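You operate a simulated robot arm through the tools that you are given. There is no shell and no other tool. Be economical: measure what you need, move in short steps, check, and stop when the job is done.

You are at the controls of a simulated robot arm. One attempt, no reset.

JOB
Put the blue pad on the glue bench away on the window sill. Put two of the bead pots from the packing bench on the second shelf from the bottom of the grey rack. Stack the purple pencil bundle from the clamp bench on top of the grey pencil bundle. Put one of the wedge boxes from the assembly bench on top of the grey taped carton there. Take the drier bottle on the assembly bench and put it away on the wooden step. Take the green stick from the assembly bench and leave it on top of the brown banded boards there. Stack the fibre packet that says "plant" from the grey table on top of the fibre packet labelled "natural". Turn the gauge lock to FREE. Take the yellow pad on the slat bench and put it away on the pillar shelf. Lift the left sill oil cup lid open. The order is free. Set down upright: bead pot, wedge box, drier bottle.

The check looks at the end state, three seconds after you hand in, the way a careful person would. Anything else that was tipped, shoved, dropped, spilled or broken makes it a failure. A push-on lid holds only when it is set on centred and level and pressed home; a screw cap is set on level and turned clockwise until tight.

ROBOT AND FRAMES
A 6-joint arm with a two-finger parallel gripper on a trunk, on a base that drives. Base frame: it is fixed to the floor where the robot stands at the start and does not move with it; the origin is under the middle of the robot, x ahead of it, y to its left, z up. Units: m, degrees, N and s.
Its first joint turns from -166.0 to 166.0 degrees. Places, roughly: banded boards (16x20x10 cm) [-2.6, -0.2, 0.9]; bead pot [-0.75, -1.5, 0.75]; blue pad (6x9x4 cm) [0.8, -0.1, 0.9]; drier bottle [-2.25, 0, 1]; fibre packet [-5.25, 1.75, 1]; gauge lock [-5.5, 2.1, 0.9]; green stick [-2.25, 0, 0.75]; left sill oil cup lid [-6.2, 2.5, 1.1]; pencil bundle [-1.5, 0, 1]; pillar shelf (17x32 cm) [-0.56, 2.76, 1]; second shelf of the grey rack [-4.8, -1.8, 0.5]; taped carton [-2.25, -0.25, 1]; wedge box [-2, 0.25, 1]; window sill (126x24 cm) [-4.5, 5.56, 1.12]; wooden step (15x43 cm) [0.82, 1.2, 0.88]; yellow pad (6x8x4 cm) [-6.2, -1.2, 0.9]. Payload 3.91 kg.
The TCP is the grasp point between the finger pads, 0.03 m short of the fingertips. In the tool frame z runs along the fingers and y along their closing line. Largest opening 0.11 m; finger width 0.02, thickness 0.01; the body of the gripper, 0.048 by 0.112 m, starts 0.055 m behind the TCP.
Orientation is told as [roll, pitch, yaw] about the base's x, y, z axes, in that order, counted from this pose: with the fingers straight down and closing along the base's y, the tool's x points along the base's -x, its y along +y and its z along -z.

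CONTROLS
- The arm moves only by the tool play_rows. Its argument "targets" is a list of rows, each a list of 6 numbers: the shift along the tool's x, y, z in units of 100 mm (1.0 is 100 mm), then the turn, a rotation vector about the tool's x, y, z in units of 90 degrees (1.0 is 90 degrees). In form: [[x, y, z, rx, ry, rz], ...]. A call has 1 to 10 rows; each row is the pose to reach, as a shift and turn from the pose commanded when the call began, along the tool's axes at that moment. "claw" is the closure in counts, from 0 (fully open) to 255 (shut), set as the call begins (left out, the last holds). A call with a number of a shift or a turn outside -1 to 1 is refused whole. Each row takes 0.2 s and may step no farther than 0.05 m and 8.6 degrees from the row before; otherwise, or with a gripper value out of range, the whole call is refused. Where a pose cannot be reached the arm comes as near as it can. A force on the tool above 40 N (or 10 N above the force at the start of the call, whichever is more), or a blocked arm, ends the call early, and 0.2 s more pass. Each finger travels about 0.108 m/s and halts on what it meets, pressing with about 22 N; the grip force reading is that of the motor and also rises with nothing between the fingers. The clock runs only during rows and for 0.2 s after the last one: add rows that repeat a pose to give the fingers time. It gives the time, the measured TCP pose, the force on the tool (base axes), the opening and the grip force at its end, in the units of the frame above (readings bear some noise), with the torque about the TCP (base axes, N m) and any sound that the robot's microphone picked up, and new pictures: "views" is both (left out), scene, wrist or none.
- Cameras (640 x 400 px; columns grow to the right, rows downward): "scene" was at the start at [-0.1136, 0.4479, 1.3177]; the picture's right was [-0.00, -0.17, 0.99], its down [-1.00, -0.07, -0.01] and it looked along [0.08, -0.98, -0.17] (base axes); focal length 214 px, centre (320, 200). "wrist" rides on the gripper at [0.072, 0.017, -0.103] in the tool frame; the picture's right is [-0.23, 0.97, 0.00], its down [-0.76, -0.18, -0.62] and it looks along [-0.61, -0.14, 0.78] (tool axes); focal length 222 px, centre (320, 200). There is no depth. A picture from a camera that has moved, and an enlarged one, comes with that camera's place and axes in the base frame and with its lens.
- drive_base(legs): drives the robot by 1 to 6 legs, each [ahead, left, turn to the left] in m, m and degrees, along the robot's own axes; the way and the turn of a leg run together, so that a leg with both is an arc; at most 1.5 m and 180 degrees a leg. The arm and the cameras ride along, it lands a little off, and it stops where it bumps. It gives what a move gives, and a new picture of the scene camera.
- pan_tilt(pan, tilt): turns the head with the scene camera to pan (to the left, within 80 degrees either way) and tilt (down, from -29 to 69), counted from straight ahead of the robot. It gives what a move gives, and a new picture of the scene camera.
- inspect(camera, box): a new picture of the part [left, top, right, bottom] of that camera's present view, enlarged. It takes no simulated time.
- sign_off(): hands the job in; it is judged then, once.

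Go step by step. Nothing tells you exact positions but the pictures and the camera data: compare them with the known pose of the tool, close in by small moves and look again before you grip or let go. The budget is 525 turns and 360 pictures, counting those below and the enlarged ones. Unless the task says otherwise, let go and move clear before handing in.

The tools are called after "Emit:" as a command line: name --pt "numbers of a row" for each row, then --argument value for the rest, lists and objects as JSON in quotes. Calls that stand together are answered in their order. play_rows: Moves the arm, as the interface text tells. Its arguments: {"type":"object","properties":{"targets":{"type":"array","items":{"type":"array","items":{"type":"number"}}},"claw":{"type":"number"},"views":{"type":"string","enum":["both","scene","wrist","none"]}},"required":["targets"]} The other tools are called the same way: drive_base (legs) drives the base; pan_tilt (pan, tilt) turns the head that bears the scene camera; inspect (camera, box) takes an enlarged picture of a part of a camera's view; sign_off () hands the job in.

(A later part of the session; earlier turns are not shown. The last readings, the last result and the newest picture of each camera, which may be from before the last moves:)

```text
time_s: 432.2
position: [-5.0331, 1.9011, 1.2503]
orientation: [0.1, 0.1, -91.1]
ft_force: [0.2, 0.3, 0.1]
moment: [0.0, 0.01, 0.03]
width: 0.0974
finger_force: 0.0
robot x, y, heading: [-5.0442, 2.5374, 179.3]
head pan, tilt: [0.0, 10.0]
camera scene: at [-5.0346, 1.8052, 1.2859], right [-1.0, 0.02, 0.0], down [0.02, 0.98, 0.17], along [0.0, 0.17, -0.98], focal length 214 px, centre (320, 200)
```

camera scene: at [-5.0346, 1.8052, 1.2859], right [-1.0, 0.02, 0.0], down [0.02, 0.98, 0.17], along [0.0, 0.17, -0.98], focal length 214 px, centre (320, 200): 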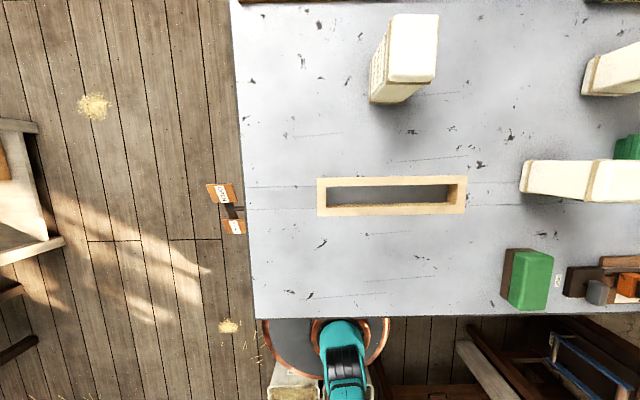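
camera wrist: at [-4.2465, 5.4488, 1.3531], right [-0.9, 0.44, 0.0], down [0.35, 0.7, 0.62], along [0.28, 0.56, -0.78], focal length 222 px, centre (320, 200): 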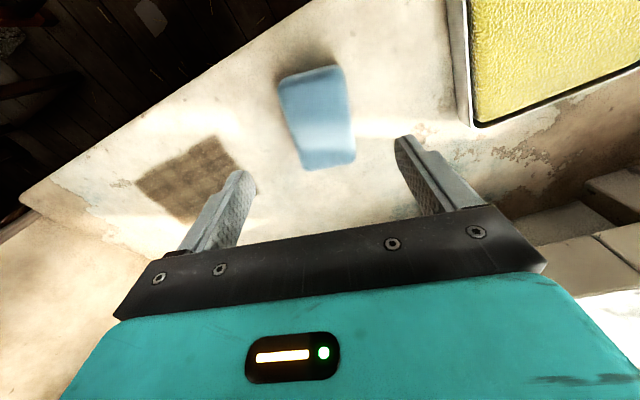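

Emit:
drive_base --legs '[[0.35, 0, 0.5]]'

Emit:
inspect --camera "wrist" --box '[0, 0, 640, 400]'

```text
time_s: 434.5
position: [-5.3801, 1.9021, 1.2494]
orientation: [0.0, 0.0, -90.6]
ft_force: [0.0, 0.0, 0.0]
moment: [-0.02, 0.03, 0.01]
width: 0.0969
finger_force: 0.0
robot x, y, heading: [-5.4042, 2.5424, -179.7]
head pan, tilt: [0.0, 10.0]
camera scene: at [-5.3826, 1.8064, 1.2859], right [-1.0, 0.01, 0.0], down [0.01, 0.98, 0.17], along [0.0, 0.17, -0.98], focal length 214 px, centre (320, 200)
```

scene: 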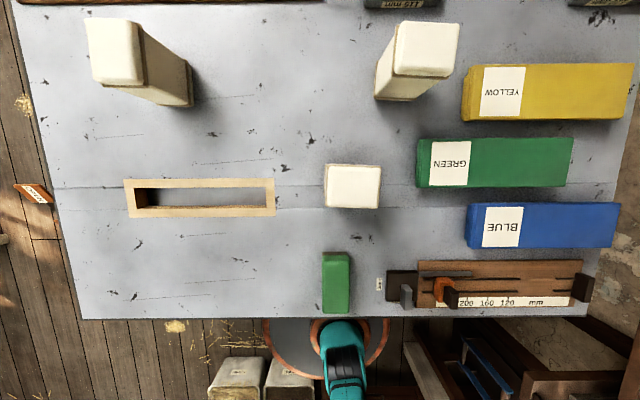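

```text
1.00 times, centred on (320, 200) of wrist (not enlarged: the box is as wide or as high as the picture)
camera zoom: at [-5.3633, 1.9732, 1.3531], right [0.97, -0.24, 0.0], down [-0.19, -0.76, 0.62], along [-0.15, -0.61, -0.78], focal length 222 px, centre (320, 200)
```

zoom: 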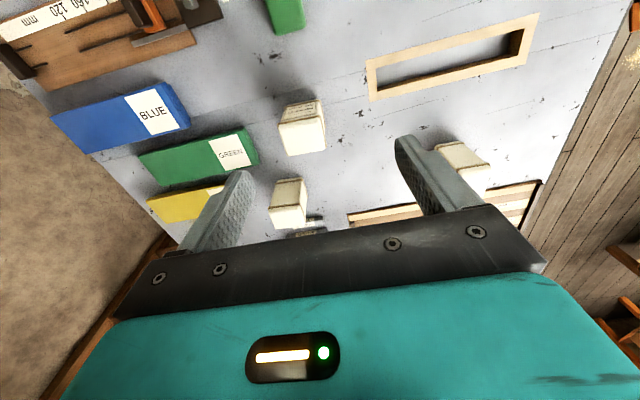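

Emit:
inspect --camera "wrist" --box '[240, 80, 360, 240]'

Emit:
inspect --camera "scene" --box '[310, 220, 610, 330]'

```text
2.50 times, centred on (300, 160) of wrist
camera zoom: at [-5.3633, 1.9732, 1.3531], right [0.97, -0.24, 0.0], down [-0.19, -0.76, 0.62], along [-0.15, -0.61, -0.78], focal length 555 px, centre (370, 300)
```

zoom: 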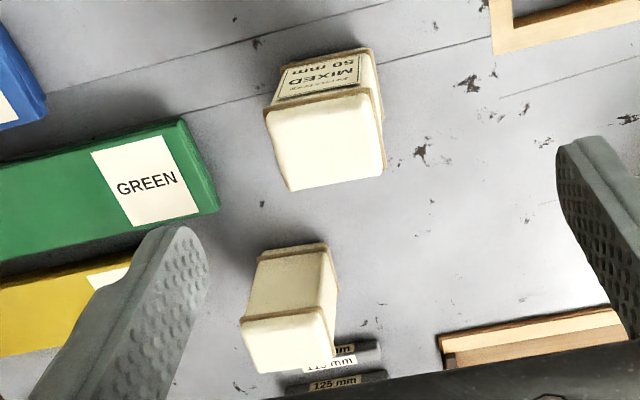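

```text
2.13 times, centred on (460, 275) of scene
camera zoom: at [-5.3826, 1.8064, 1.2859], right [-1.0, 0.01, 0.0], down [0.01, 0.98, 0.17], along [0.0, 0.17, -0.98], focal length 458 px, centre (21, 40)
```

zoom: 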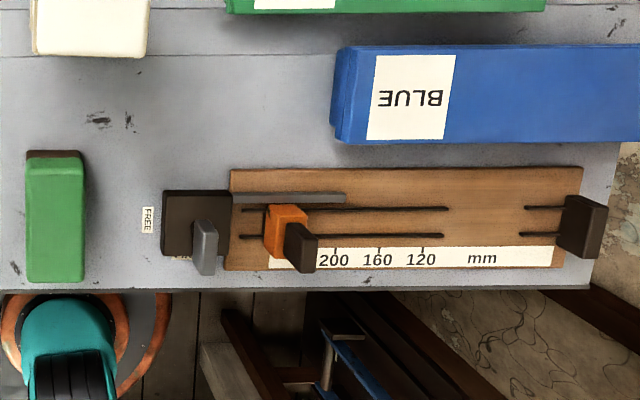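

C in front is "MIXED", the east one is "PLANT", so the back-right one should be "NATURAL" (I'll verify). PLANT stands at about (-5.144,1.679), top ≈1.01. I move above it.

Emit:
drive_base --legs '[[-0.235, 0, 0]]'

Emit:
play_rows --pt "-0.4 0 0 0 0 0" --pt "-0.8 0 0 0 0 0" --pt "-1 0 0 0 0 0" --claw 0 --views "none"

Emit:
play_rows --pt "-0.4 0 0 0 0 0" --pt "-0.8 0 0 0 0 0" --pt "-1 0 0 0 0 0" --views "none"

Emit:
pan_tilt --pan 0 --tilt 25

Emit:
inspect --camera "wrist" --box '[0, 0, 640, 400]'

```text
time_s: 436.3
position: [-5.1439, 1.9019, 1.2491]
orientation: [0.0, 0.0, -90.5]
ft_force: [0.2, -0.1, -0.8]
moment: [0.0, -0.02, 0.0]
width: 0.0969
finger_force: 0.1
robot x, y, heading: [-5.1671, 2.5438, -179.8]
head pan, tilt: [0.0, 10.0]
camera scene: at [-5.1446, 1.8073, 1.2859], right [-1.0, 0.01, 0.0], down [0.01, 0.98, 0.17], along [0.0, 0.17, -0.98], focal length 214 px, centre (320, 200)
```

scene: 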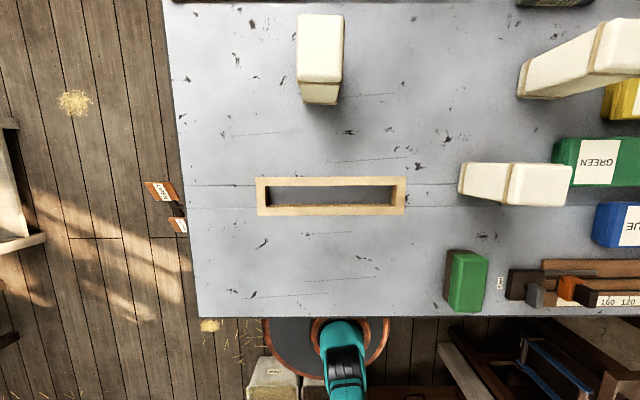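

```text
time_s: 437.1
position: [-5.1429, 1.805, 1.2452]
orientation: [0.2, -0.4, -90.5]
ft_force: [0.0, 0.7, 0.2]
moment: [-0.08, 0.01, -0.02]
width: 0.1098
finger_force: 0.1
out of reach, approached as far as the arm can: row 3
robot x, y, heading: [-5.1633, 2.5435, -179.5]
head pan, tilt: [0.0, 10.0]
```

```text
time_s: 437.9
position: [-5.1476, 1.735, 1.2037]
orientation: [0.2, -0.4, -90.5]
ft_force: [0.1, -0.2, -0.2]
moment: [0.02, 0.01, -0.02]
width: 0.1099
finger_force: 0.1
out of reach, approached as far as the arm can: row 1, 2, 3
robot x, y, heading: [-5.1628, 2.539, -179.6]
head pan, tilt: [0.0, 10.0]
```

```text
time_s: 438.7
position: [-5.1476, 1.7339, 1.2037]
orientation: [0.1, -0.4, -90.6]
ft_force: [0.3, -0.9, 0.0]
moment: [-0.01, 0.02, 0.01]
width: 0.11
finger_force: 0.0
robot x, y, heading: [-5.1642, 2.5421, -179.8]
head pan, tilt: [0.0, 25.0]
camera scene: at [-5.1495, 1.6643, 1.2419], right [-1.0, 0.01, 0.0], down [0.01, 0.91, 0.41], along [0.0, 0.41, -0.91], focal length 214 px, centre (320, 200)
```

scene: 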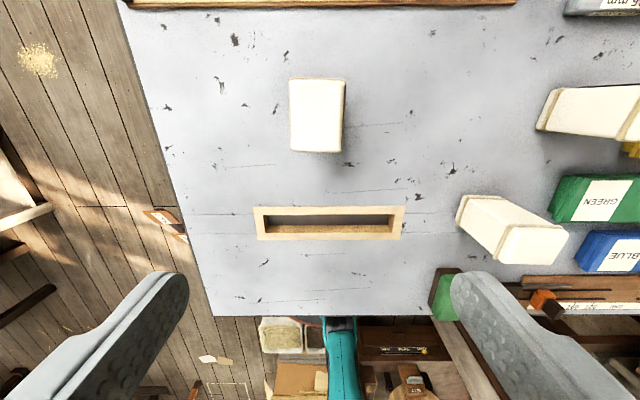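

```text
1.00 times, centred on (320, 200) of wrist (not enlarged: the box is as wide or as high as the picture)
camera zoom: at [-5.1308, 1.8074, 1.3072], right [0.97, -0.23, 0.0], down [-0.18, -0.75, 0.63], along [-0.15, -0.61, -0.78], focal length 222 px, centre (320, 200)
```

zoom: 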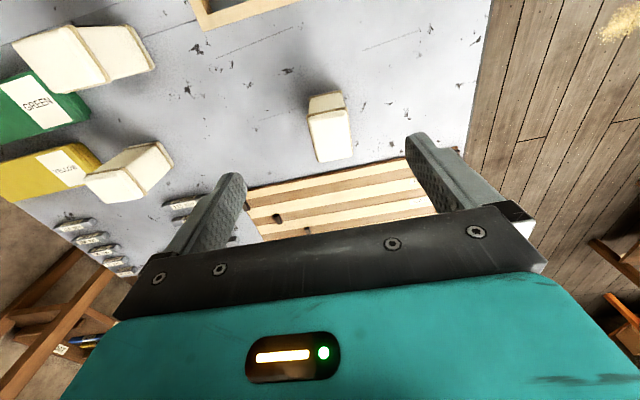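

Emit:
drive_base --legs '[[0, 0.056, 0]]'

Emit:
play_rows --pt "0 0 0.4 0 0 0" --pt "0 0 0.8 0 0 0" --pt "0 0 1 0 0 0" --views "both"

```text
time_s: 439.6
position: [-5.1468, 1.6787, 1.2037]
orientation: [0.1, -0.4, -90.5]
ft_force: [0.8, 0.7, -0.2]
moment: [-0.01, 0.03, 0.0]
width: 0.11
finger_force: 0.1
robot x, y, heading: [-5.1654, 2.4891, -179.7]
head pan, tilt: [0.0, 25.0]
camera scene: at [-5.1491, 1.6086, 1.2419], right [-1.0, 0.01, 0.0], down [0.01, 0.91, 0.41], along [0.0, 0.41, -0.91], focal length 214 px, centre (320, 200)
```

scene: 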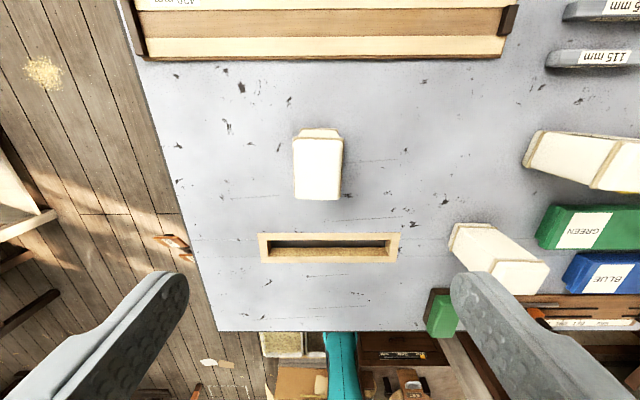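

```text
time_s: 440.4
position: [-5.1476, 1.6783, 1.1037]
orientation: [0.1, -0.5, -90.4]
ft_force: [0.5, 0.7, 0.4]
moment: [-0.02, 0.03, 0.02]
width: 0.1098
finger_force: 0.0
robot x, y, heading: [-5.1631, 2.4848, -179.7]
head pan, tilt: [0.0, 25.0]
camera scene: at [-5.1491, 1.6077, 1.142], right [-1.0, 0.01, 0.0], down [0.01, 0.91, 0.41], along [0.0, 0.41, -0.91], focal length 214 px, centre (320, 200)
camera wrist: at [-5.1304, 1.7508, 1.2072], right [0.97, -0.23, 0.0], down [-0.18, -0.75, 0.63], along [-0.15, -0.61, -0.78], focal length 222 px, centre (320, 200)
```

scene: 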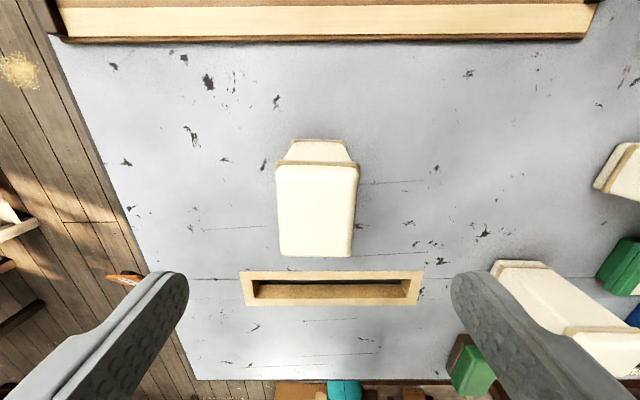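
wrist: 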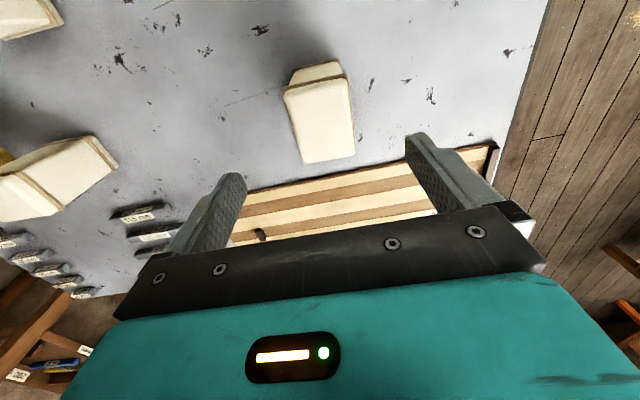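

Emit:
play_rows --pt "-0.02 0.015 0.4 0 0 0" --pt "-0.02 0.015 0.8 0 0 0" --pt "-0.02 0.015 1 0 0 0" --views "none"

Emit:
play_rows --pt "0 0 0.2 0 0 0" --pt "0 0 0.38 0 0 0" --views "wrist"

Emit:
play_rows --pt "0 0 0 0 0 0" --pt "0 0 0 0 0 0" --pt "0 0 0 0 0 0" --pt "0 0 0 0 0 0" --claw 255 --views "none"

Emit:
play_rows --pt "0 0 -0.2 0 0 0" --pt "0 0 -0.6 0 0 0" --pt "0 0 -1 0 0 0" --views "both"

```text
time_s: 441.2
position: [-5.1472, 1.6749, 1.0057]
orientation: [0.0, -0.5, -90.5]
ft_force: [-0.5, 0.7, 0.3]
moment: [-0.03, -0.01, -0.01]
width: 0.11
finger_force: 0.1
robot x, y, heading: [-5.1629, 2.4888, -179.8]
head pan, tilt: [0.0, 25.0]
```

```text
time_s: 441.8
position: [-5.146, 1.6747, 0.9676]
orientation: [0.0, -0.5, -90.4]
ft_force: [-0.4, 0.4, 0.2]
moment: [0.02, -0.02, -0.01]
width: 0.1103
finger_force: 0.1
robot x, y, heading: [-5.1647, 2.4852, -179.9]
head pan, tilt: [0.0, 25.0]
camera wrist: at [-5.1284, 1.7482, 1.0691], right [0.97, -0.23, 0.0], down [-0.18, -0.75, 0.63], along [-0.15, -0.61, -0.78], focal length 222 px, centre (320, 200)
```

wrist: 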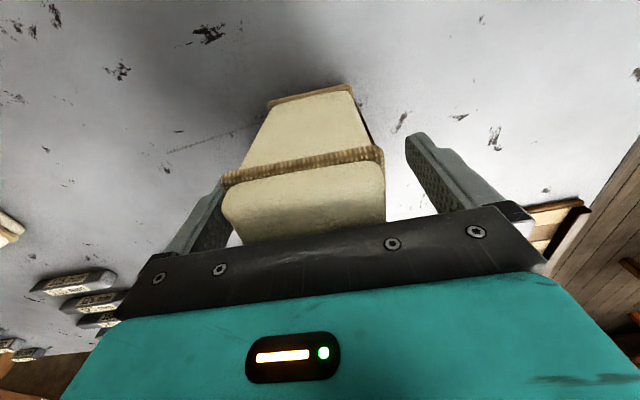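

```text
time_s: 442.8
position: [-5.1463, 1.6766, 0.9665]
orientation: [0.1, -0.5, -90.5]
ft_force: [-0.2, 1.0, 0.7]
moment: [-0.04, 0.01, 0.03]
width: 0.0547
finger_force: 22.0
robot x, y, heading: [-5.1648, 2.4857, -179.5]
head pan, tilt: [0.0, 25.0]
```

```text
time_s: 443.6
position: [-5.1466, 1.6742, 1.0662]
orientation: [0.1, -0.6, -90.5]
ft_force: [0.7, -0.2, -1.8]
moment: [-0.02, 0.02, 0.03]
width: 0.0548
finger_force: 22.0
robot x, y, heading: [-5.1616, 2.4845, -179.5]
head pan, tilt: [0.0, 25.0]
camera scene: at [-5.1482, 1.6048, 1.1038], right [-1.0, 0.01, 0.0], down [0.01, 0.91, 0.42], along [0.0, 0.42, -0.91], focal length 214 px, centre (320, 200)
camera wrist: at [-5.1295, 1.7478, 1.1692], right [0.97, -0.23, 0.0], down [-0.18, -0.76, 0.63], along [-0.15, -0.61, -0.78], focal length 222 px, centre (320, 200)
```

scene: 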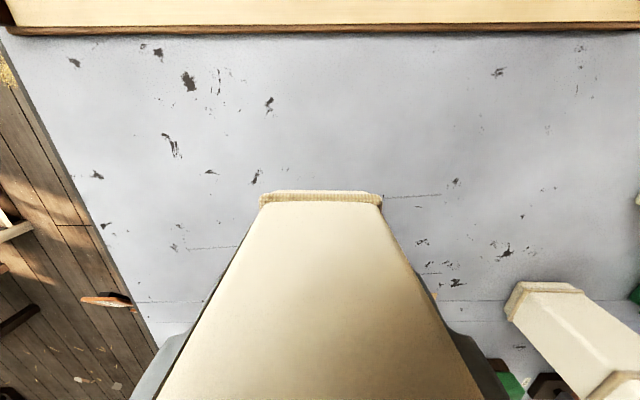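
wrist: 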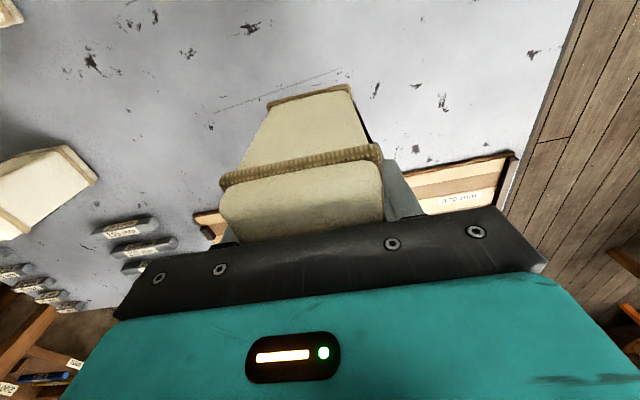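

PLANT is held. I raise it and drive toward the NATURAL candidate, checking its label and position.

Emit:
play_rows --pt "0 0 -0.3 0 0 0" --pt "0 0 -0.7 0 0 0" --pt "0 0 -1.0 0 0 0" --views "none"

Emit:
drive_base --legs '[[0.37, 0, 0]]'

Emit:
inspect --camera "wrist" --box '[0, 0, 640, 400]'

```text
time_s: 444.4
position: [-5.145, 1.6763, 1.1664]
orientation: [0.1, -0.6, -90.5]
ft_force: [-0.2, 0.3, -1.7]
moment: [0.04, 0.04, -0.01]
width: 0.0547
finger_force: 21.7
robot x, y, heading: [-5.1628, 2.4849, -179.8]
head pan, tilt: [0.0, 25.0]
```

```text
time_s: 446.8
position: [-5.513, 1.6739, 1.1663]
orientation: [0.1, -0.5, -90.5]
ft_force: [0.4, -0.6, -1.9]
moment: [0.02, 0.01, -0.01]
width: 0.0548
finger_force: 21.8
robot x, y, heading: [-5.5337, 2.4836, -179.9]
head pan, tilt: [0.0, 25.0]
camera scene: at [-5.5144, 1.6039, 1.2036], right [-1.0, 0.01, 0.0], down [0.01, 0.91, 0.41], along [0.0, 0.41, -0.91], focal length 214 px, centre (320, 200)
```

scene: 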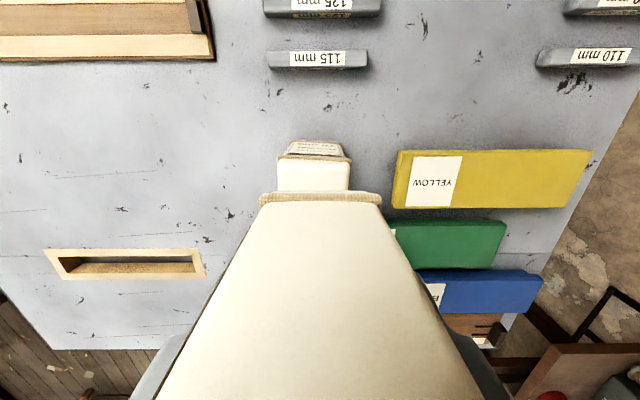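

```text
1.00 times, centred on (320, 200) of wrist (not enlarged: the box is as wide or as high as the picture)
camera zoom: at [-5.4955, 1.7469, 1.2688], right [0.97, -0.24, 0.0], down [-0.19, -0.75, 0.63], along [-0.15, -0.61, -0.78], focal length 222 px, centre (320, 200)
```

zoom: 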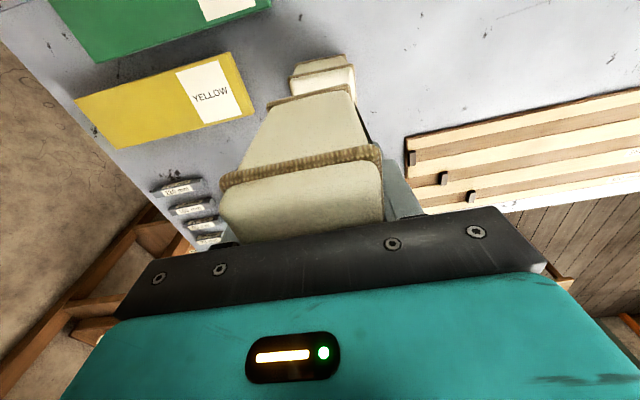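

Emit:
inspect --camera "scene" --box '[260, 125, 380, 205]'

```text
5.00 times, centred on (320, 165) of scene
camera zoom: at [-5.5144, 1.6039, 1.2036], right [-1.0, 0.01, 0.0], down [0.01, 0.91, 0.41], along [0.0, 0.41, -0.91], focal length 1072 px, centre (320, 375)
```

zoom: 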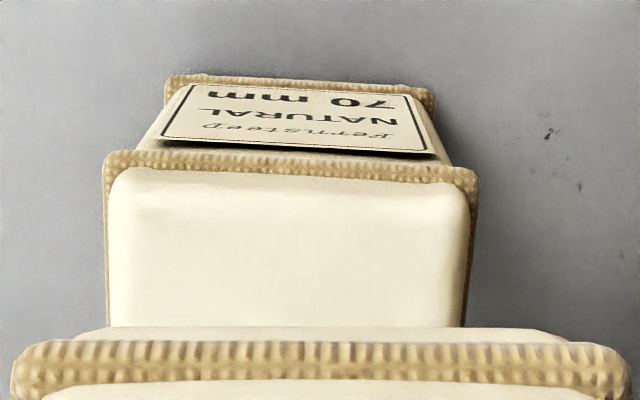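

"NATURAL" confirmed. Its top is near z 1.03, centre (-5.510,1.681). I align and lower in small steps.

Emit:
play_rows --pt "0.07 0.03 0 0 0 0" --pt "0.07 0.03 0.3 0 0 0" --pt "0.07 0.03 0.6 0 0 0" --views "scene"

```text
time_s: 447.6
position: [-5.5093, 1.6806, 1.1068]
orientation: [0.1, -0.5, -90.4]
ft_force: [-0.3, 1.3, -1.6]
moment: [-0.05, 0.03, 0.01]
width: 0.0547
finger_force: 21.9
robot x, y, heading: [-5.5295, 2.4831, -179.9]
head pan, tilt: [0.0, 25.0]
camera scene: at [-5.5111, 1.6105, 1.1442], right [-1.0, 0.01, 0.0], down [0.01, 0.91, 0.41], along [0.0, 0.41, -0.91], focal length 214 px, centre (320, 200)
```

scene: 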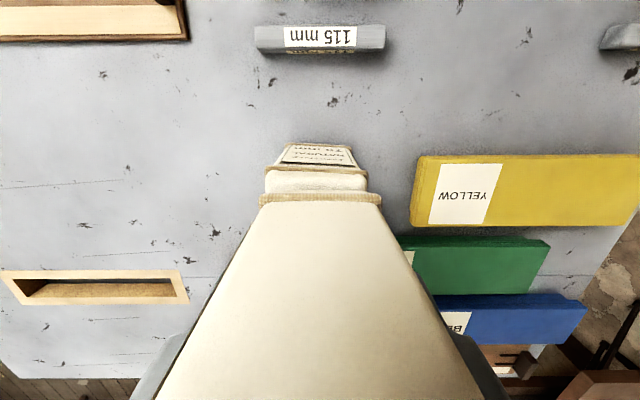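

Emit:
play_rows --pt "-0.05 0.02 0 0 0 0" --pt "-0.05 0.02 0.1 0 0 0" --views "none"

Emit:
play_rows --pt "0 0 0.05 0 0 0" --views "none"

Emit:
play_rows --pt "0 0 0.04 0 0 0" --views "scene"

```text
time_s: 448.1
position: [-5.5077, 1.6752, 1.0964]
orientation: [0.1, -0.5, -90.6]
ft_force: [0.9, -0.2, -2.2]
moment: [-0.01, 0.0, 0.02]
width: 0.0547
finger_force: 21.5
robot x, y, heading: [-5.5302, 2.486, -179.7]
head pan, tilt: [0.0, 25.0]
```

```text
time_s: 448.6
position: [-5.5066, 1.6752, 1.0914]
orientation: [0.1, -0.6, -90.6]
ft_force: [-0.1, -0.4, -1.6]
moment: [-0.02, 0.02, 0.0]
width: 0.0546
finger_force: 21.3
robot x, y, heading: [-5.5293, 2.484, -180.0]
head pan, tilt: [0.0, 25.0]
```

```text
time_s: 448.9
position: [-5.507, 1.6762, 1.0871]
orientation: [0.1, -0.5, -90.6]
ft_force: [-0.2, 0.4, -1.8]
moment: [-0.01, 0.0, 0.02]
width: 0.055
finger_force: 21.7
robot x, y, heading: [-5.5331, 2.4818, -179.8]
head pan, tilt: [0.0, 25.0]
camera scene: at [-5.5092, 1.6056, 1.1244], right [-1.0, 0.01, 0.0], down [0.01, 0.91, 0.41], along [0.0, 0.41, -0.91], focal length 214 px, centre (320, 200)
```

scene: 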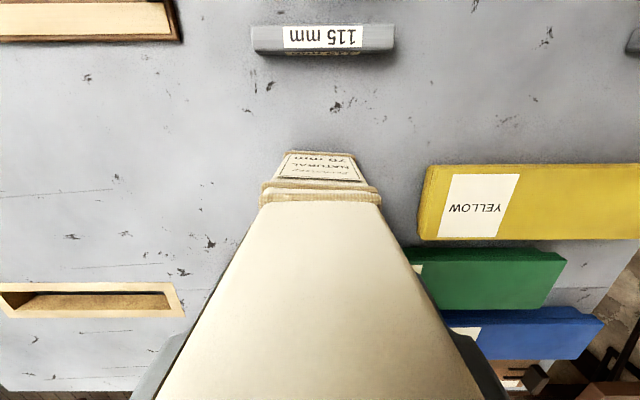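

Emit:
play_rows --pt "0 0 0.04 0 0 0" --views "none"

Emit:
play_rows --pt "0 0 0.04 0 0 0" --views "none"

Emit:
play_rows --pt "0 0 0.03 0 0 0" --views "scene"

```text
time_s: 449.4
position: [-5.5078, 1.6766, 1.0855]
orientation: [0.1, -0.6, -90.5]
ft_force: [-0.8, -1.4, 19.5]
moment: [0.05, 0.26, 0.03]
width: 0.0544
finger_force: 21.9
robot x, y, heading: [-5.5331, 2.482, -179.6]
head pan, tilt: [0.0, 25.0]
```

```text
time_s: 449.8
position: [-5.5083, 1.6769, 1.0853]
orientation: [0.1, -1.0, -90.5]
ft_force: [0.1, 1.6, 9.7]
moment: [0.44, 0.11, 0.05]
width: 0.0548
finger_force: 21.9
robot x, y, heading: [-5.5272, 2.4865, -179.7]
head pan, tilt: [0.0, 25.0]
stopped in row 1: the force on the tool passed its limit at 44 N (the readings are from after the stop); the commanded pose is now the measured one
```

```text
time_s: 450.2
position: [-5.5086, 1.6771, 1.0845]
orientation: [0.1, -1.3, -90.5]
ft_force: [0.5, -2.8, 40.3]
moment: [0.89, 0.22, -0.02]
width: 0.0549
finger_force: 22.0
robot x, y, heading: [-5.5317, 2.4868, -179.4]
head pan, tilt: [0.0, 25.0]
camera scene: at [-5.5096, 1.6084, 1.1228], right [-1.0, 0.01, 0.0], down [0.01, 0.91, 0.4], along [0.01, 0.4, -0.91], focal length 214 px, centre (320, 200)
```

scene: 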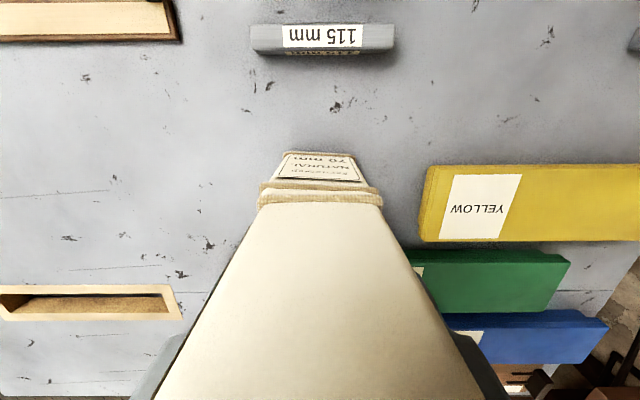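

Resting on NATURAL. I relieve the pressure, level, and release.

Emit:
play_rows --pt "0 0 -0.01 0 0.008 0" --pt "0 0 -0.01 0 0.008 0" --views "none"

Emit:
play_rows --pt "0 0 0 0 0 0" --pt "0 0 0 0 0 0" --pt "0 0 -0.2 0 0 0" --pt "0 0 -0.5 0 0 0" --pt "0 0 -1.0 0 0 0" --claw 50 --views "both"

```text
time_s: 450.8
position: [-5.508, 1.6764, 1.0848]
orientation: [0.0, -0.2, -90.5]
ft_force: [0.8, 2.9, 12.7]
moment: [0.49, 0.1, -0.01]
width: 0.0548
finger_force: 22.2
robot x, y, heading: [-5.5315, 2.4796, -179.8]
head pan, tilt: [0.0, 25.0]
stopped in row 2: the force on the tool passed its limit at 51 N (the readings are from after the stop); the commanded pose is now the measured one
```

```text
time_s: 452.0
position: [-5.508, 1.6753, 1.1831]
orientation: [0.1, -0.4, -90.6]
ft_force: [0.2, 0.6, 0.5]
moment: [0.0, -0.02, -0.01]
width: 0.0886
finger_force: 0.1
robot x, y, heading: [-5.5325, 2.4886, -179.8]
head pan, tilt: [0.0, 25.0]
camera scene: at [-5.5089, 1.6058, 1.2199], right [-1.0, 0.01, 0.0], down [0.01, 0.91, 0.42], along [0.01, 0.42, -0.91], focal length 214 px, centre (320, 200)
camera wrist: at [-5.4901, 1.7485, 1.2858], right [0.97, -0.24, 0.0], down [-0.19, -0.76, 0.63], along [-0.15, -0.61, -0.78], focal length 222 px, centre (320, 200)
```

scene: 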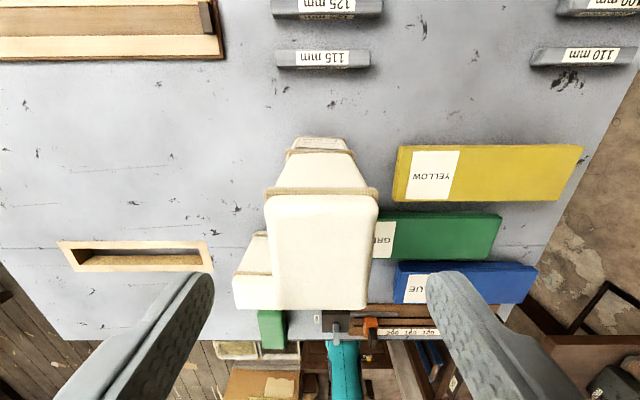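
wrist: 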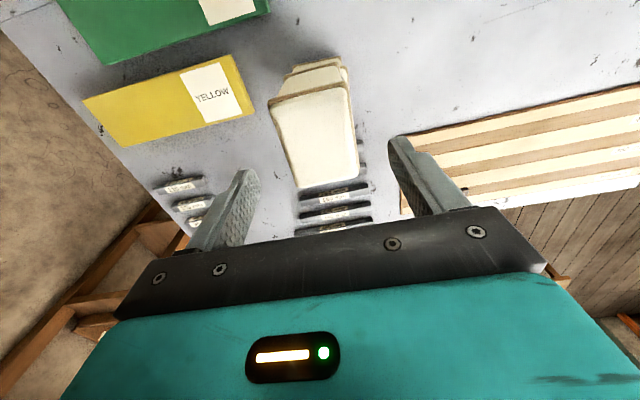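

PLANT stacked on NATURAL. Now the gauge lock on the table's front edge; I back off and look at it closely.

Emit:
drive_base --legs '[[0, -0.25, 0]]'

Emit:
play_rows --pt "0.4 0 0 0 0 0" --pt "0.8 0 0 0 0 0" --pt "1 0 0 0 0 0" --claw 0 --views "none"

Emit:
pan_tilt --pan 0 --tilt 15

Emit:
inspect --camera "wrist" --box '[0, 0, 640, 400]'

```text
time_s: 453.8
position: [-5.5076, 1.9261, 1.1826]
orientation: [0.0, -0.2, -90.4]
ft_force: [-0.5, 0.3, -1.2]
moment: [0.02, 0.02, 0.0]
width: 0.0883
finger_force: 0.0
robot x, y, heading: [-5.5317, 2.7347, -179.6]
head pan, tilt: [0.0, 25.0]
camera scene: at [-5.5099, 1.8567, 1.2197], right [-1.0, 0.01, 0.0], down [0.01, 0.91, 0.42], along [0.01, 0.42, -0.91], focal length 214 px, centre (320, 200)
```

scene: 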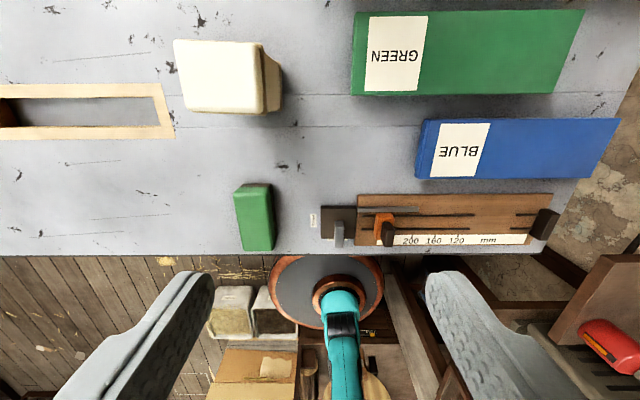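

```text
time_s: 454.6
position: [-5.5094, 2.0267, 1.183]
orientation: [0.0, -0.2, -90.6]
ft_force: [-0.6, -1.5, -0.6]
moment: [0.06, 0.0, 0.0]
width: 0.1096
finger_force: 0.1
robot x, y, heading: [-5.5321, 2.7378, -179.8]
head pan, tilt: [0.0, 25.0]
```

```text
time_s: 455.4
position: [-5.5074, 2.0274, 1.1839]
orientation: [0.1, -0.3, -90.6]
ft_force: [0.2, 0.1, -0.5]
moment: [-0.02, 0.0, -0.01]
width: 0.11
finger_force: 0.1
robot x, y, heading: [-5.534, 2.7368, -179.8]
head pan, tilt: [0.0, 15.0]
camera scene: at [-5.5102, 1.9404, 1.2194], right [-1.0, 0.01, 0.0], down [0.01, 0.97, 0.26], along [0.0, 0.26, -0.97], focal length 214 px, centre (320, 200)
```

scene: 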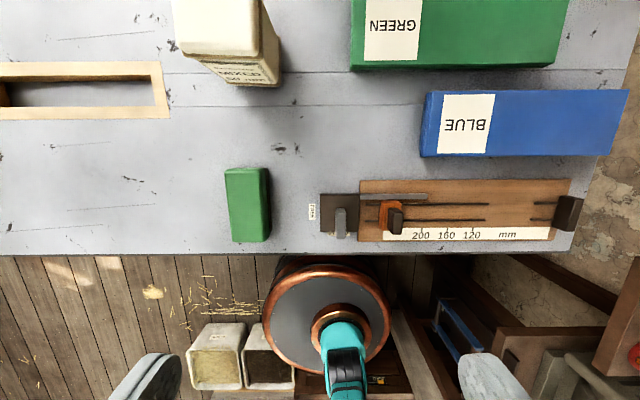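

```text
1.00 times, centred on (320, 200) of wrist (not enlarged: the box is as wide or as high as the picture)
camera zoom: at [-5.4912, 2.0992, 1.2865], right [0.97, -0.24, 0.0], down [-0.19, -0.76, 0.63], along [-0.15, -0.61, -0.78], focal length 222 px, centre (320, 200)
```

zoom: 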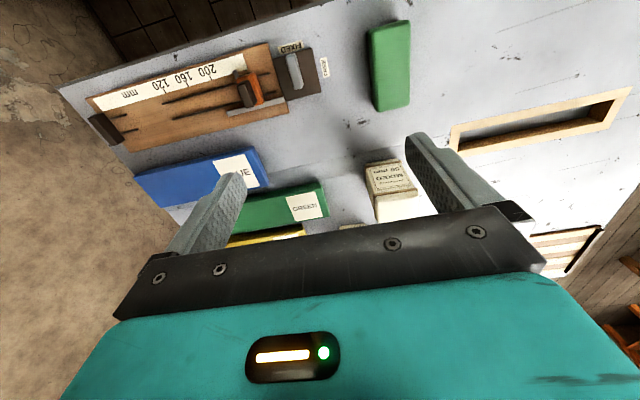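

Emit:
inspect --camera "wrist" --box '[220, 30, 350, 115]'

Emit:
inspect --camera "scene" --box '[290, 170, 450, 260]'

```text
4.71 times, centred on (285, 72) of wrist
camera zoom: at [-5.4912, 2.0992, 1.2865], right [0.97, -0.24, 0.0], down [-0.19, -0.76, 0.63], along [-0.15, -0.61, -0.78], focal length 1045 px, centre (485, 800)
```

zoom: 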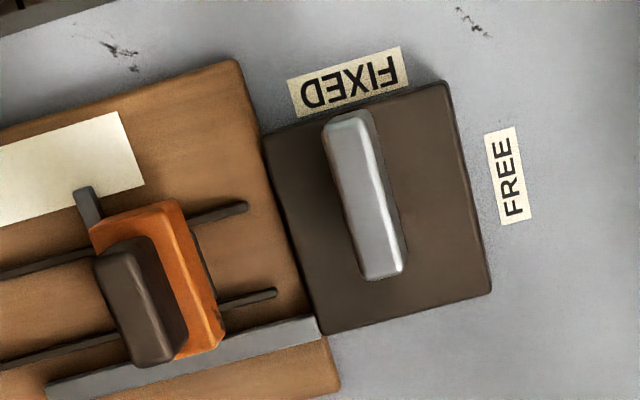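

```text
4.00 times, centred on (370, 215) of scene
camera zoom: at [-5.5102, 1.9404, 1.2194], right [-1.0, 0.01, 0.0], down [0.01, 0.97, 0.26], along [0.0, 0.26, -0.97], focal length 858 px, centre (120, 140)
```

zoom: 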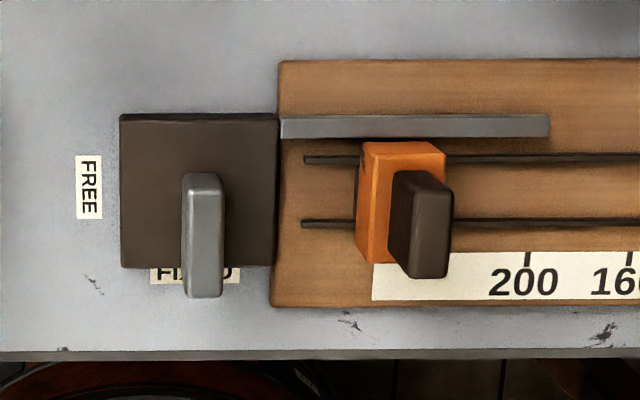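

The gauge lock is a small bar lever at pivot (-5.539,2.04), pointing at FIXED (+y); FREE is at +x. I'll grip the bar near its pivot and turn it 90° clockwise.

Emit:
play_rows --pt "0.08 -0.15 0.3 0 0 0" --pt "0.15 -0.31 0.6 0 0 0" --pt "0.15 -0.31 1 0 0 0" --claw 150 --views "both"

```text
time_s: 456.2
position: [-5.5391, 2.0409, 1.0806]
orientation: [0.1, -0.3, -90.5]
ft_force: [0.1, -0.1, -0.2]
moment: [-0.03, 0.01, 0.01]
width: 0.0454
finger_force: 0.1
robot x, y, heading: [-5.5321, 2.7305, -179.8]
head pan, tilt: [0.0, 15.0]
camera scene: at [-5.5413, 1.9551, 1.1176], right [-1.0, 0.01, 0.0], down [0.01, 0.97, 0.25], along [0.0, 0.25, -0.97], focal length 214 px, centre (320, 200)
camera wrist: at [-5.5224, 2.1141, 1.1846], right [0.97, -0.24, 0.0], down [-0.19, -0.76, 0.63], along [-0.15, -0.61, -0.78], focal length 222 px, centre (320, 200)
```

scene: 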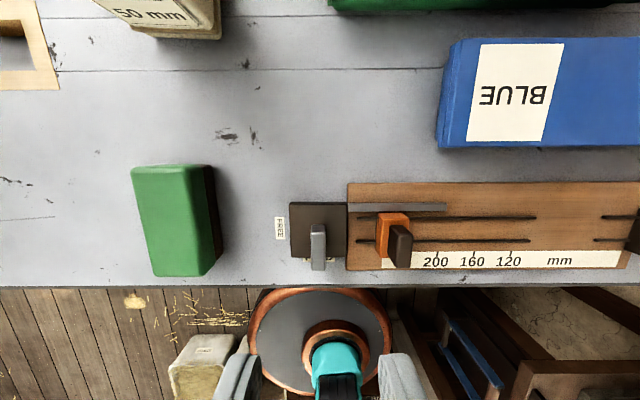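
wrist: 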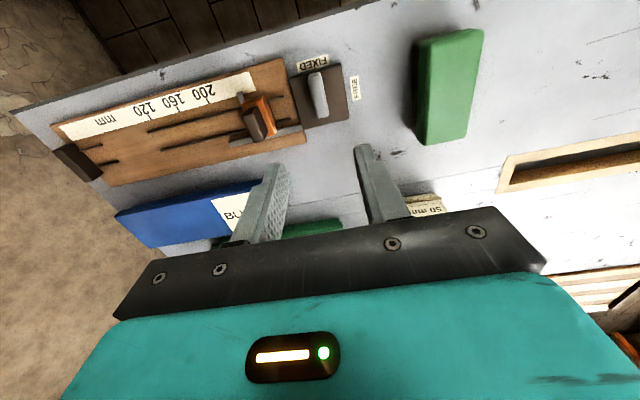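

Emit:
play_rows --pt "0.02 0 0.4 0 0 0" --pt "0.02 0 0.8 0 0 0" --pt "0.02 0 1 0 0 0" --views "none"

Emit:
play_rows --pt "0 0 0.15 0 0 0" --views "both"

```text
time_s: 457.0
position: [-5.538, 2.0426, 0.9815]
orientation: [0.1, -0.2, -90.5]
ft_force: [-0.5, 0.6, 0.4]
moment: [0.0, -0.01, 0.02]
width: 0.0453
finger_force: 0.0
robot x, y, heading: [-5.5307, 2.7342, -179.9]
head pan, tilt: [0.0, 15.0]
```

```text
time_s: 457.4
position: [-5.5384, 2.0436, 0.9668]
orientation: [0.1, -0.3, -90.5]
ft_force: [0.1, 0.5, 0.0]
moment: [-0.02, -0.01, -0.04]
width: 0.0452
finger_force: 0.0
robot x, y, heading: [-5.5287, 2.7359, -179.9]
head pan, tilt: [0.0, 15.0]
camera scene: at [-5.5398, 1.9565, 1.0027], right [-1.0, 0.01, 0.0], down [0.01, 0.97, 0.25], along [0.0, 0.25, -0.97], focal length 214 px, centre (320, 200)
camera wrist: at [-5.5208, 2.1154, 1.0697], right [0.97, -0.24, 0.0], down [-0.19, -0.76, 0.63], along [-0.15, -0.61, -0.78], focal length 222 px, centre (320, 200)
```

scene: 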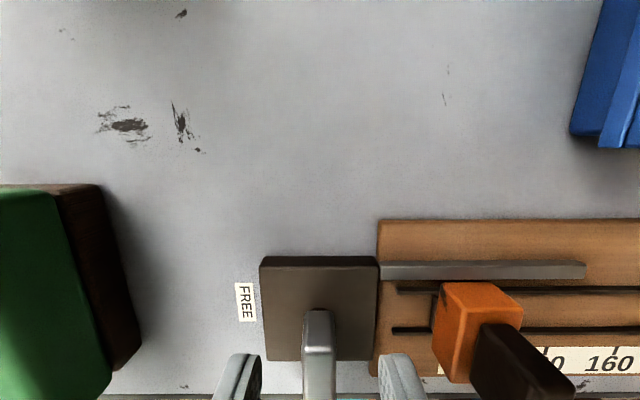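
wrist: 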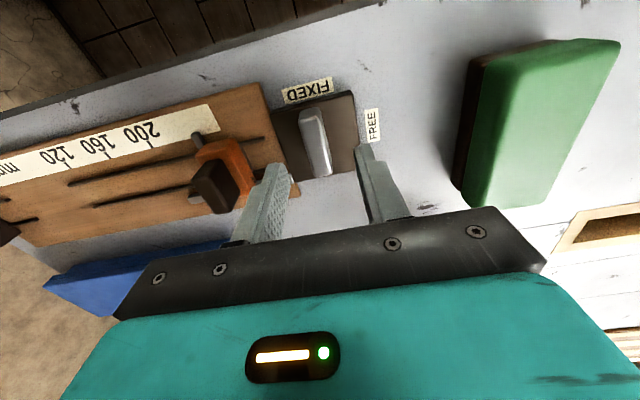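

Emit:
play_rows --pt "0 0 0.1 0 0 0" --pt "0 0 0.16 0 0 0" --views "none"

Emit:
play_rows --pt "0 0 0 0 0 0" --pt "0 0 0 0 0 0" --pt "0 0 0 0 0 0" --claw 255 --views "both"

```text
time_s: 458.0
position: [-5.5384, 2.0433, 0.9507]
orientation: [0.1, -0.4, -90.5]
ft_force: [-0.9, -0.5, -1.0]
moment: [0.02, -0.01, -0.03]
width: 0.0455
finger_force: 0.1
robot x, y, heading: [-5.5311, 2.7337, -179.8]
head pan, tilt: [0.0, 15.0]
```

```text
time_s: 458.8
position: [-5.5371, 2.0435, 0.9514]
orientation: [0.0, -0.2, -90.5]
ft_force: [5.2, 2.0, -4.6]
moment: [-0.92, 0.11, 0.02]
width: 0.014
finger_force: 45.3
robot x, y, heading: [-5.5272, 2.7327, -179.7]
head pan, tilt: [0.0, 15.0]
camera scene: at [-5.5393, 1.9564, 0.9865], right [-1.0, 0.01, 0.0], down [0.01, 0.97, 0.25], along [0.0, 0.25, -0.97], focal length 214 px, centre (320, 200)
camera wrist: at [-5.5204, 2.1154, 1.0536], right [0.97, -0.24, 0.0], down [-0.19, -0.76, 0.63], along [-0.15, -0.61, -0.78], focal length 222 px, centre (320, 200)
```

scene: 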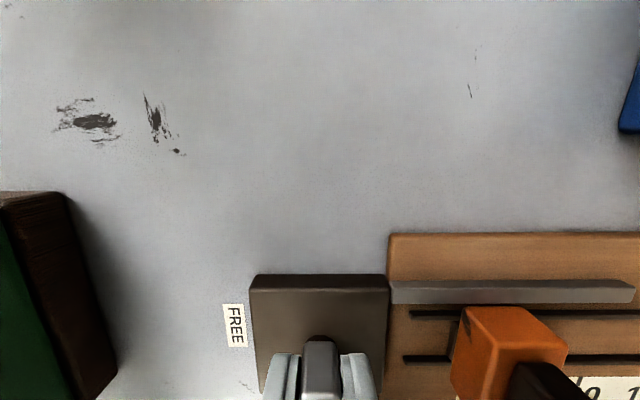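
wrist: 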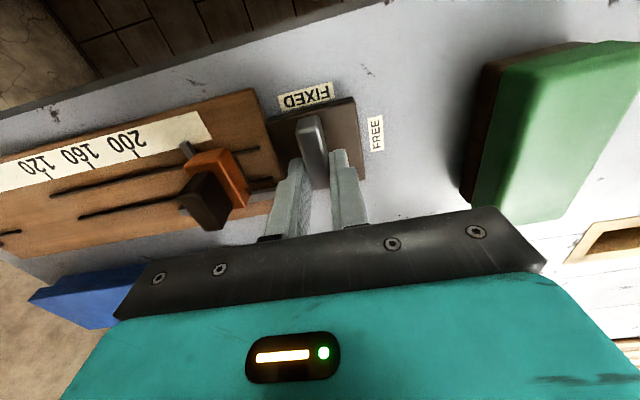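

Bar gripped. I turn clockwise.

Emit:
play_rows --pt "0 0 0 0 0 0.09" --pt "0 0 0 0 0 0.18" --pt "0 0 0 0 0 0.27" --pt "0 0 0 0 0 0.36" --pt "0 0 0 0 0 0.45" --pt "0 0 0 0 0 0.54" --pt "0 0 0 0 0 0.63" --pt "0 0 0 0 0 0.72" --pt "0 0 0 0 0 0.81" --pt "0 0 0 0 0 0.9" --views "both"

```text
time_s: 460.9
position: [-5.5394, 2.0446, 0.951]
orientation: [0.0, 0.0, -167.8]
ft_force: [-3.6, 2.9, 2.0]
moment: [0.41, -0.27, 0.0]
width: 0.014
finger_force: 45.1
robot x, y, heading: [-5.5309, 2.7363, -179.9]
head pan, tilt: [0.0, 15.0]
stopped in row 10: the force on the tool passed its limit at 41 N (the readings are from after the stop); the commanded pose is now the measured one
camera scene: at [-5.6243, 2.0254, 0.9862], right [-0.21, 0.98, 0.0], down [0.94, 0.21, 0.26], along [0.25, 0.05, -0.97], focal length 214 px, centre (320, 200)
camera wrist: at [-5.4654, 2.0433, 1.054], right [-0.01, -1.0, 0.0], down [-0.78, 0.01, 0.62], along [-0.62, 0.01, -0.78], focal length 222 px, centre (320, 200)
```

scene: 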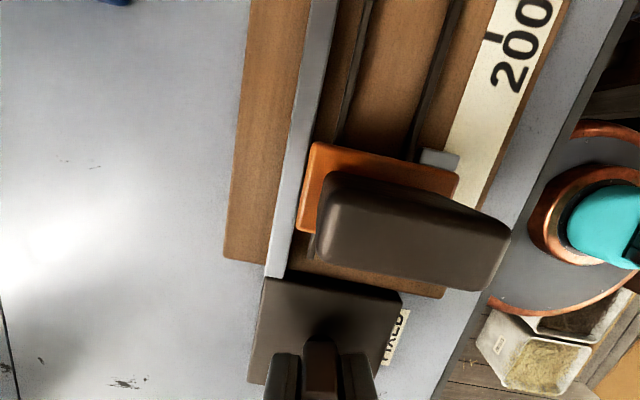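
wrist: 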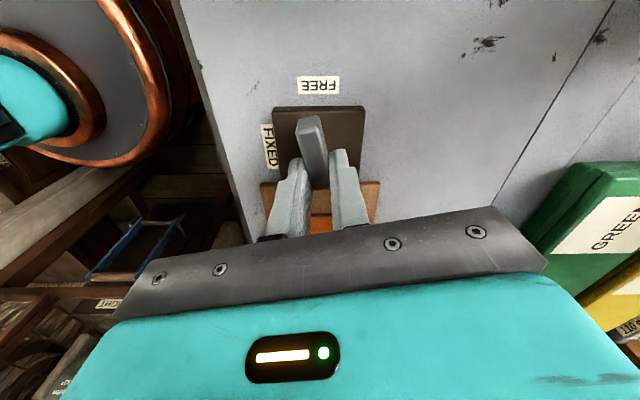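

Turned 77°; I continue the remaining 13°.

Emit:
play_rows --pt "0 0 0 0 0 0.05" --pt "0 0 0 0 0 0.1" --pt "0 0 0 0 0 0.14" --views "wrist"

```text
time_s: 461.7
position: [-5.539, 2.0452, 0.9507]
orientation: [0.1, 0.0, 179.7]
ft_force: [-9.1, 12.9, 1.0]
moment: [0.45, 1.36, 0.3]
width: 0.0138
finger_force: 45.2
robot x, y, heading: [-5.5288, 2.7314, -179.8]
head pan, tilt: [0.0, 15.0]
camera wrist: at [-5.4675, 2.0274, 1.0541], right [-0.23, -0.97, 0.0], down [-0.76, 0.18, 0.62], along [-0.61, 0.14, -0.78], focal length 222 px, centre (320, 200)
```

wrist: 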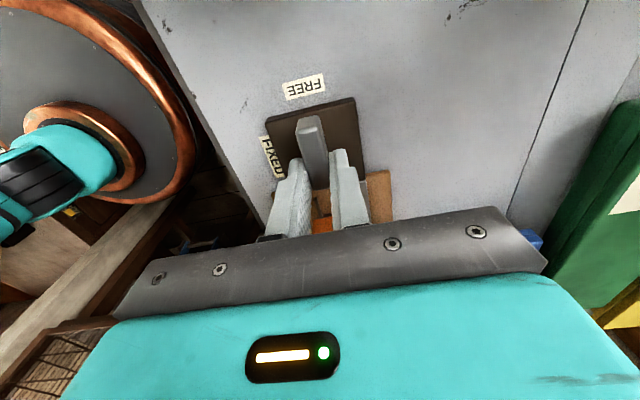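

The bar now points at FREE. I open and rise.

Emit:
play_rows --pt "0 0 0 0 0 0" --pt "0 0 0 0 0 0" --pt "0 0 -0.3 0 0 0" --pt "0 0 -0.7 0 0 0" --pt "0 0 -1 0 0 0" --claw 150 --views "wrist"

Emit:
inspect --camera "wrist" --box '[220, 30, 400, 160]'

```text
time_s: 462.9
position: [-5.5389, 2.0451, 1.0509]
orientation: [0.2, 0.1, 179.7]
ft_force: [0.4, -0.3, 0.1]
moment: [-0.03, 0.02, 0.01]
width: 0.0452
finger_force: 0.1
robot x, y, heading: [-5.5303, 2.737, -179.5]
head pan, tilt: [0.0, 15.0]
camera wrist: at [-5.4663, 2.0274, 1.1545], right [-0.23, -0.97, 0.0], down [-0.76, 0.18, 0.62], along [-0.61, 0.14, -0.78], focal length 222 px, centre (320, 200)
```

wrist: 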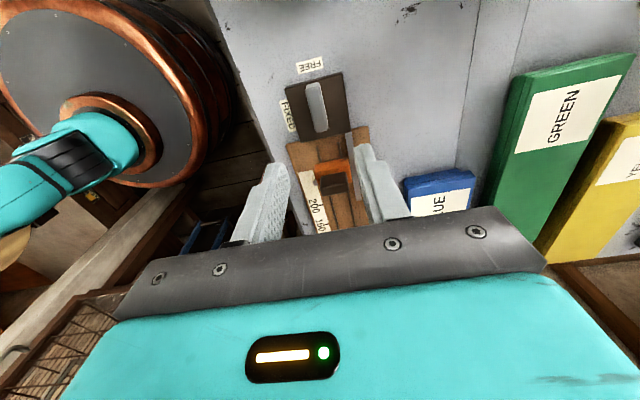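

```text
3.08 times, centred on (310, 95) of wrist
camera zoom: at [-5.4663, 2.0274, 1.1545], right [-0.23, -0.97, 0.0], down [-0.76, 0.18, 0.62], along [-0.61, 0.14, -0.78], focal length 684 px, centre (351, 523)
```

zoom: 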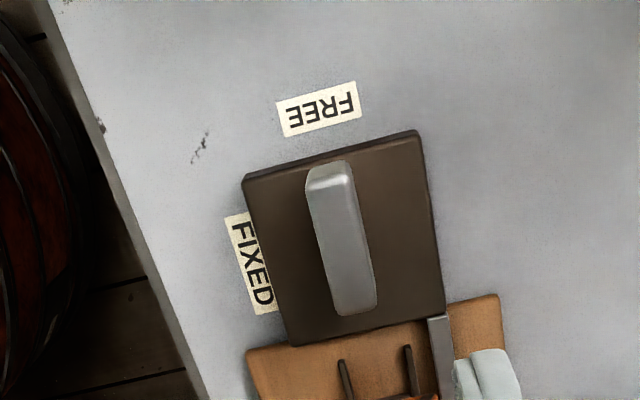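

Gauge lock is at FREE. Now the oil cup; the camera already faces -x, so I raise and look.

Emit:
play_rows --pt "0 0 -0.4 0 0 0" --pt "0 0 -0.8 0 0 0" --pt "0 0 -1 0 0 0" --claw 0 --views "none"

Emit:
play_rows --pt "0 0 -0.4 0 0 0" --pt "0 0 -0.8 0 0 0" --pt "0 0 -1 0 0 0" --views "none"

Emit:
pan_tilt --pan -25 --tilt -28

```text
time_s: 463.7
position: [-5.5396, 2.0447, 1.1514]
orientation: [0.1, 0.1, 179.7]
ft_force: [-0.3, -0.3, -0.6]
moment: [0.0, -0.01, -0.01]
width: 0.1099
finger_force: 0.0
robot x, y, heading: [-5.5316, 2.7336, -179.9]
head pan, tilt: [0.0, 15.0]
```

```text
time_s: 464.5
position: [-5.5406, 2.0458, 1.25]
orientation: [0.2, 0.1, 179.7]
ft_force: [0.6, 0.2, 0.1]
moment: [-0.01, 0.0, 0.0]
width: 0.11
finger_force: 0.0
robot x, y, heading: [-5.5346, 2.7367, -179.7]
head pan, tilt: [0.0, 15.0]
```

```text
time_s: 465.6
position: [-5.5407, 2.0455, 1.2497]
orientation: [0.2, 0.2, 179.6]
ft_force: [0.6, 0.4, 0.3]
moment: [0.03, 0.01, 0.01]
width: 0.1101
finger_force: 0.0
robot x, y, heading: [-5.5253, 2.7346, -179.7]
head pan, tilt: [-25.0, -28.0]
camera scene: at [-5.6898, 2.0741, 1.3172], right [0.0, 0.91, 0.42], down [0.88, 0.19, -0.42], along [-0.47, 0.37, -0.8], focal length 214 px, centre (320, 200)
```

scene: 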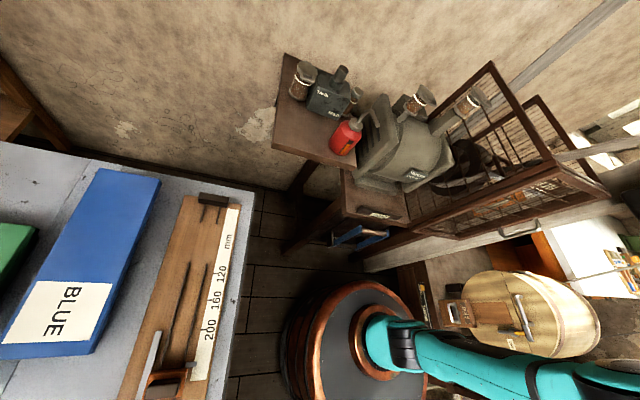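

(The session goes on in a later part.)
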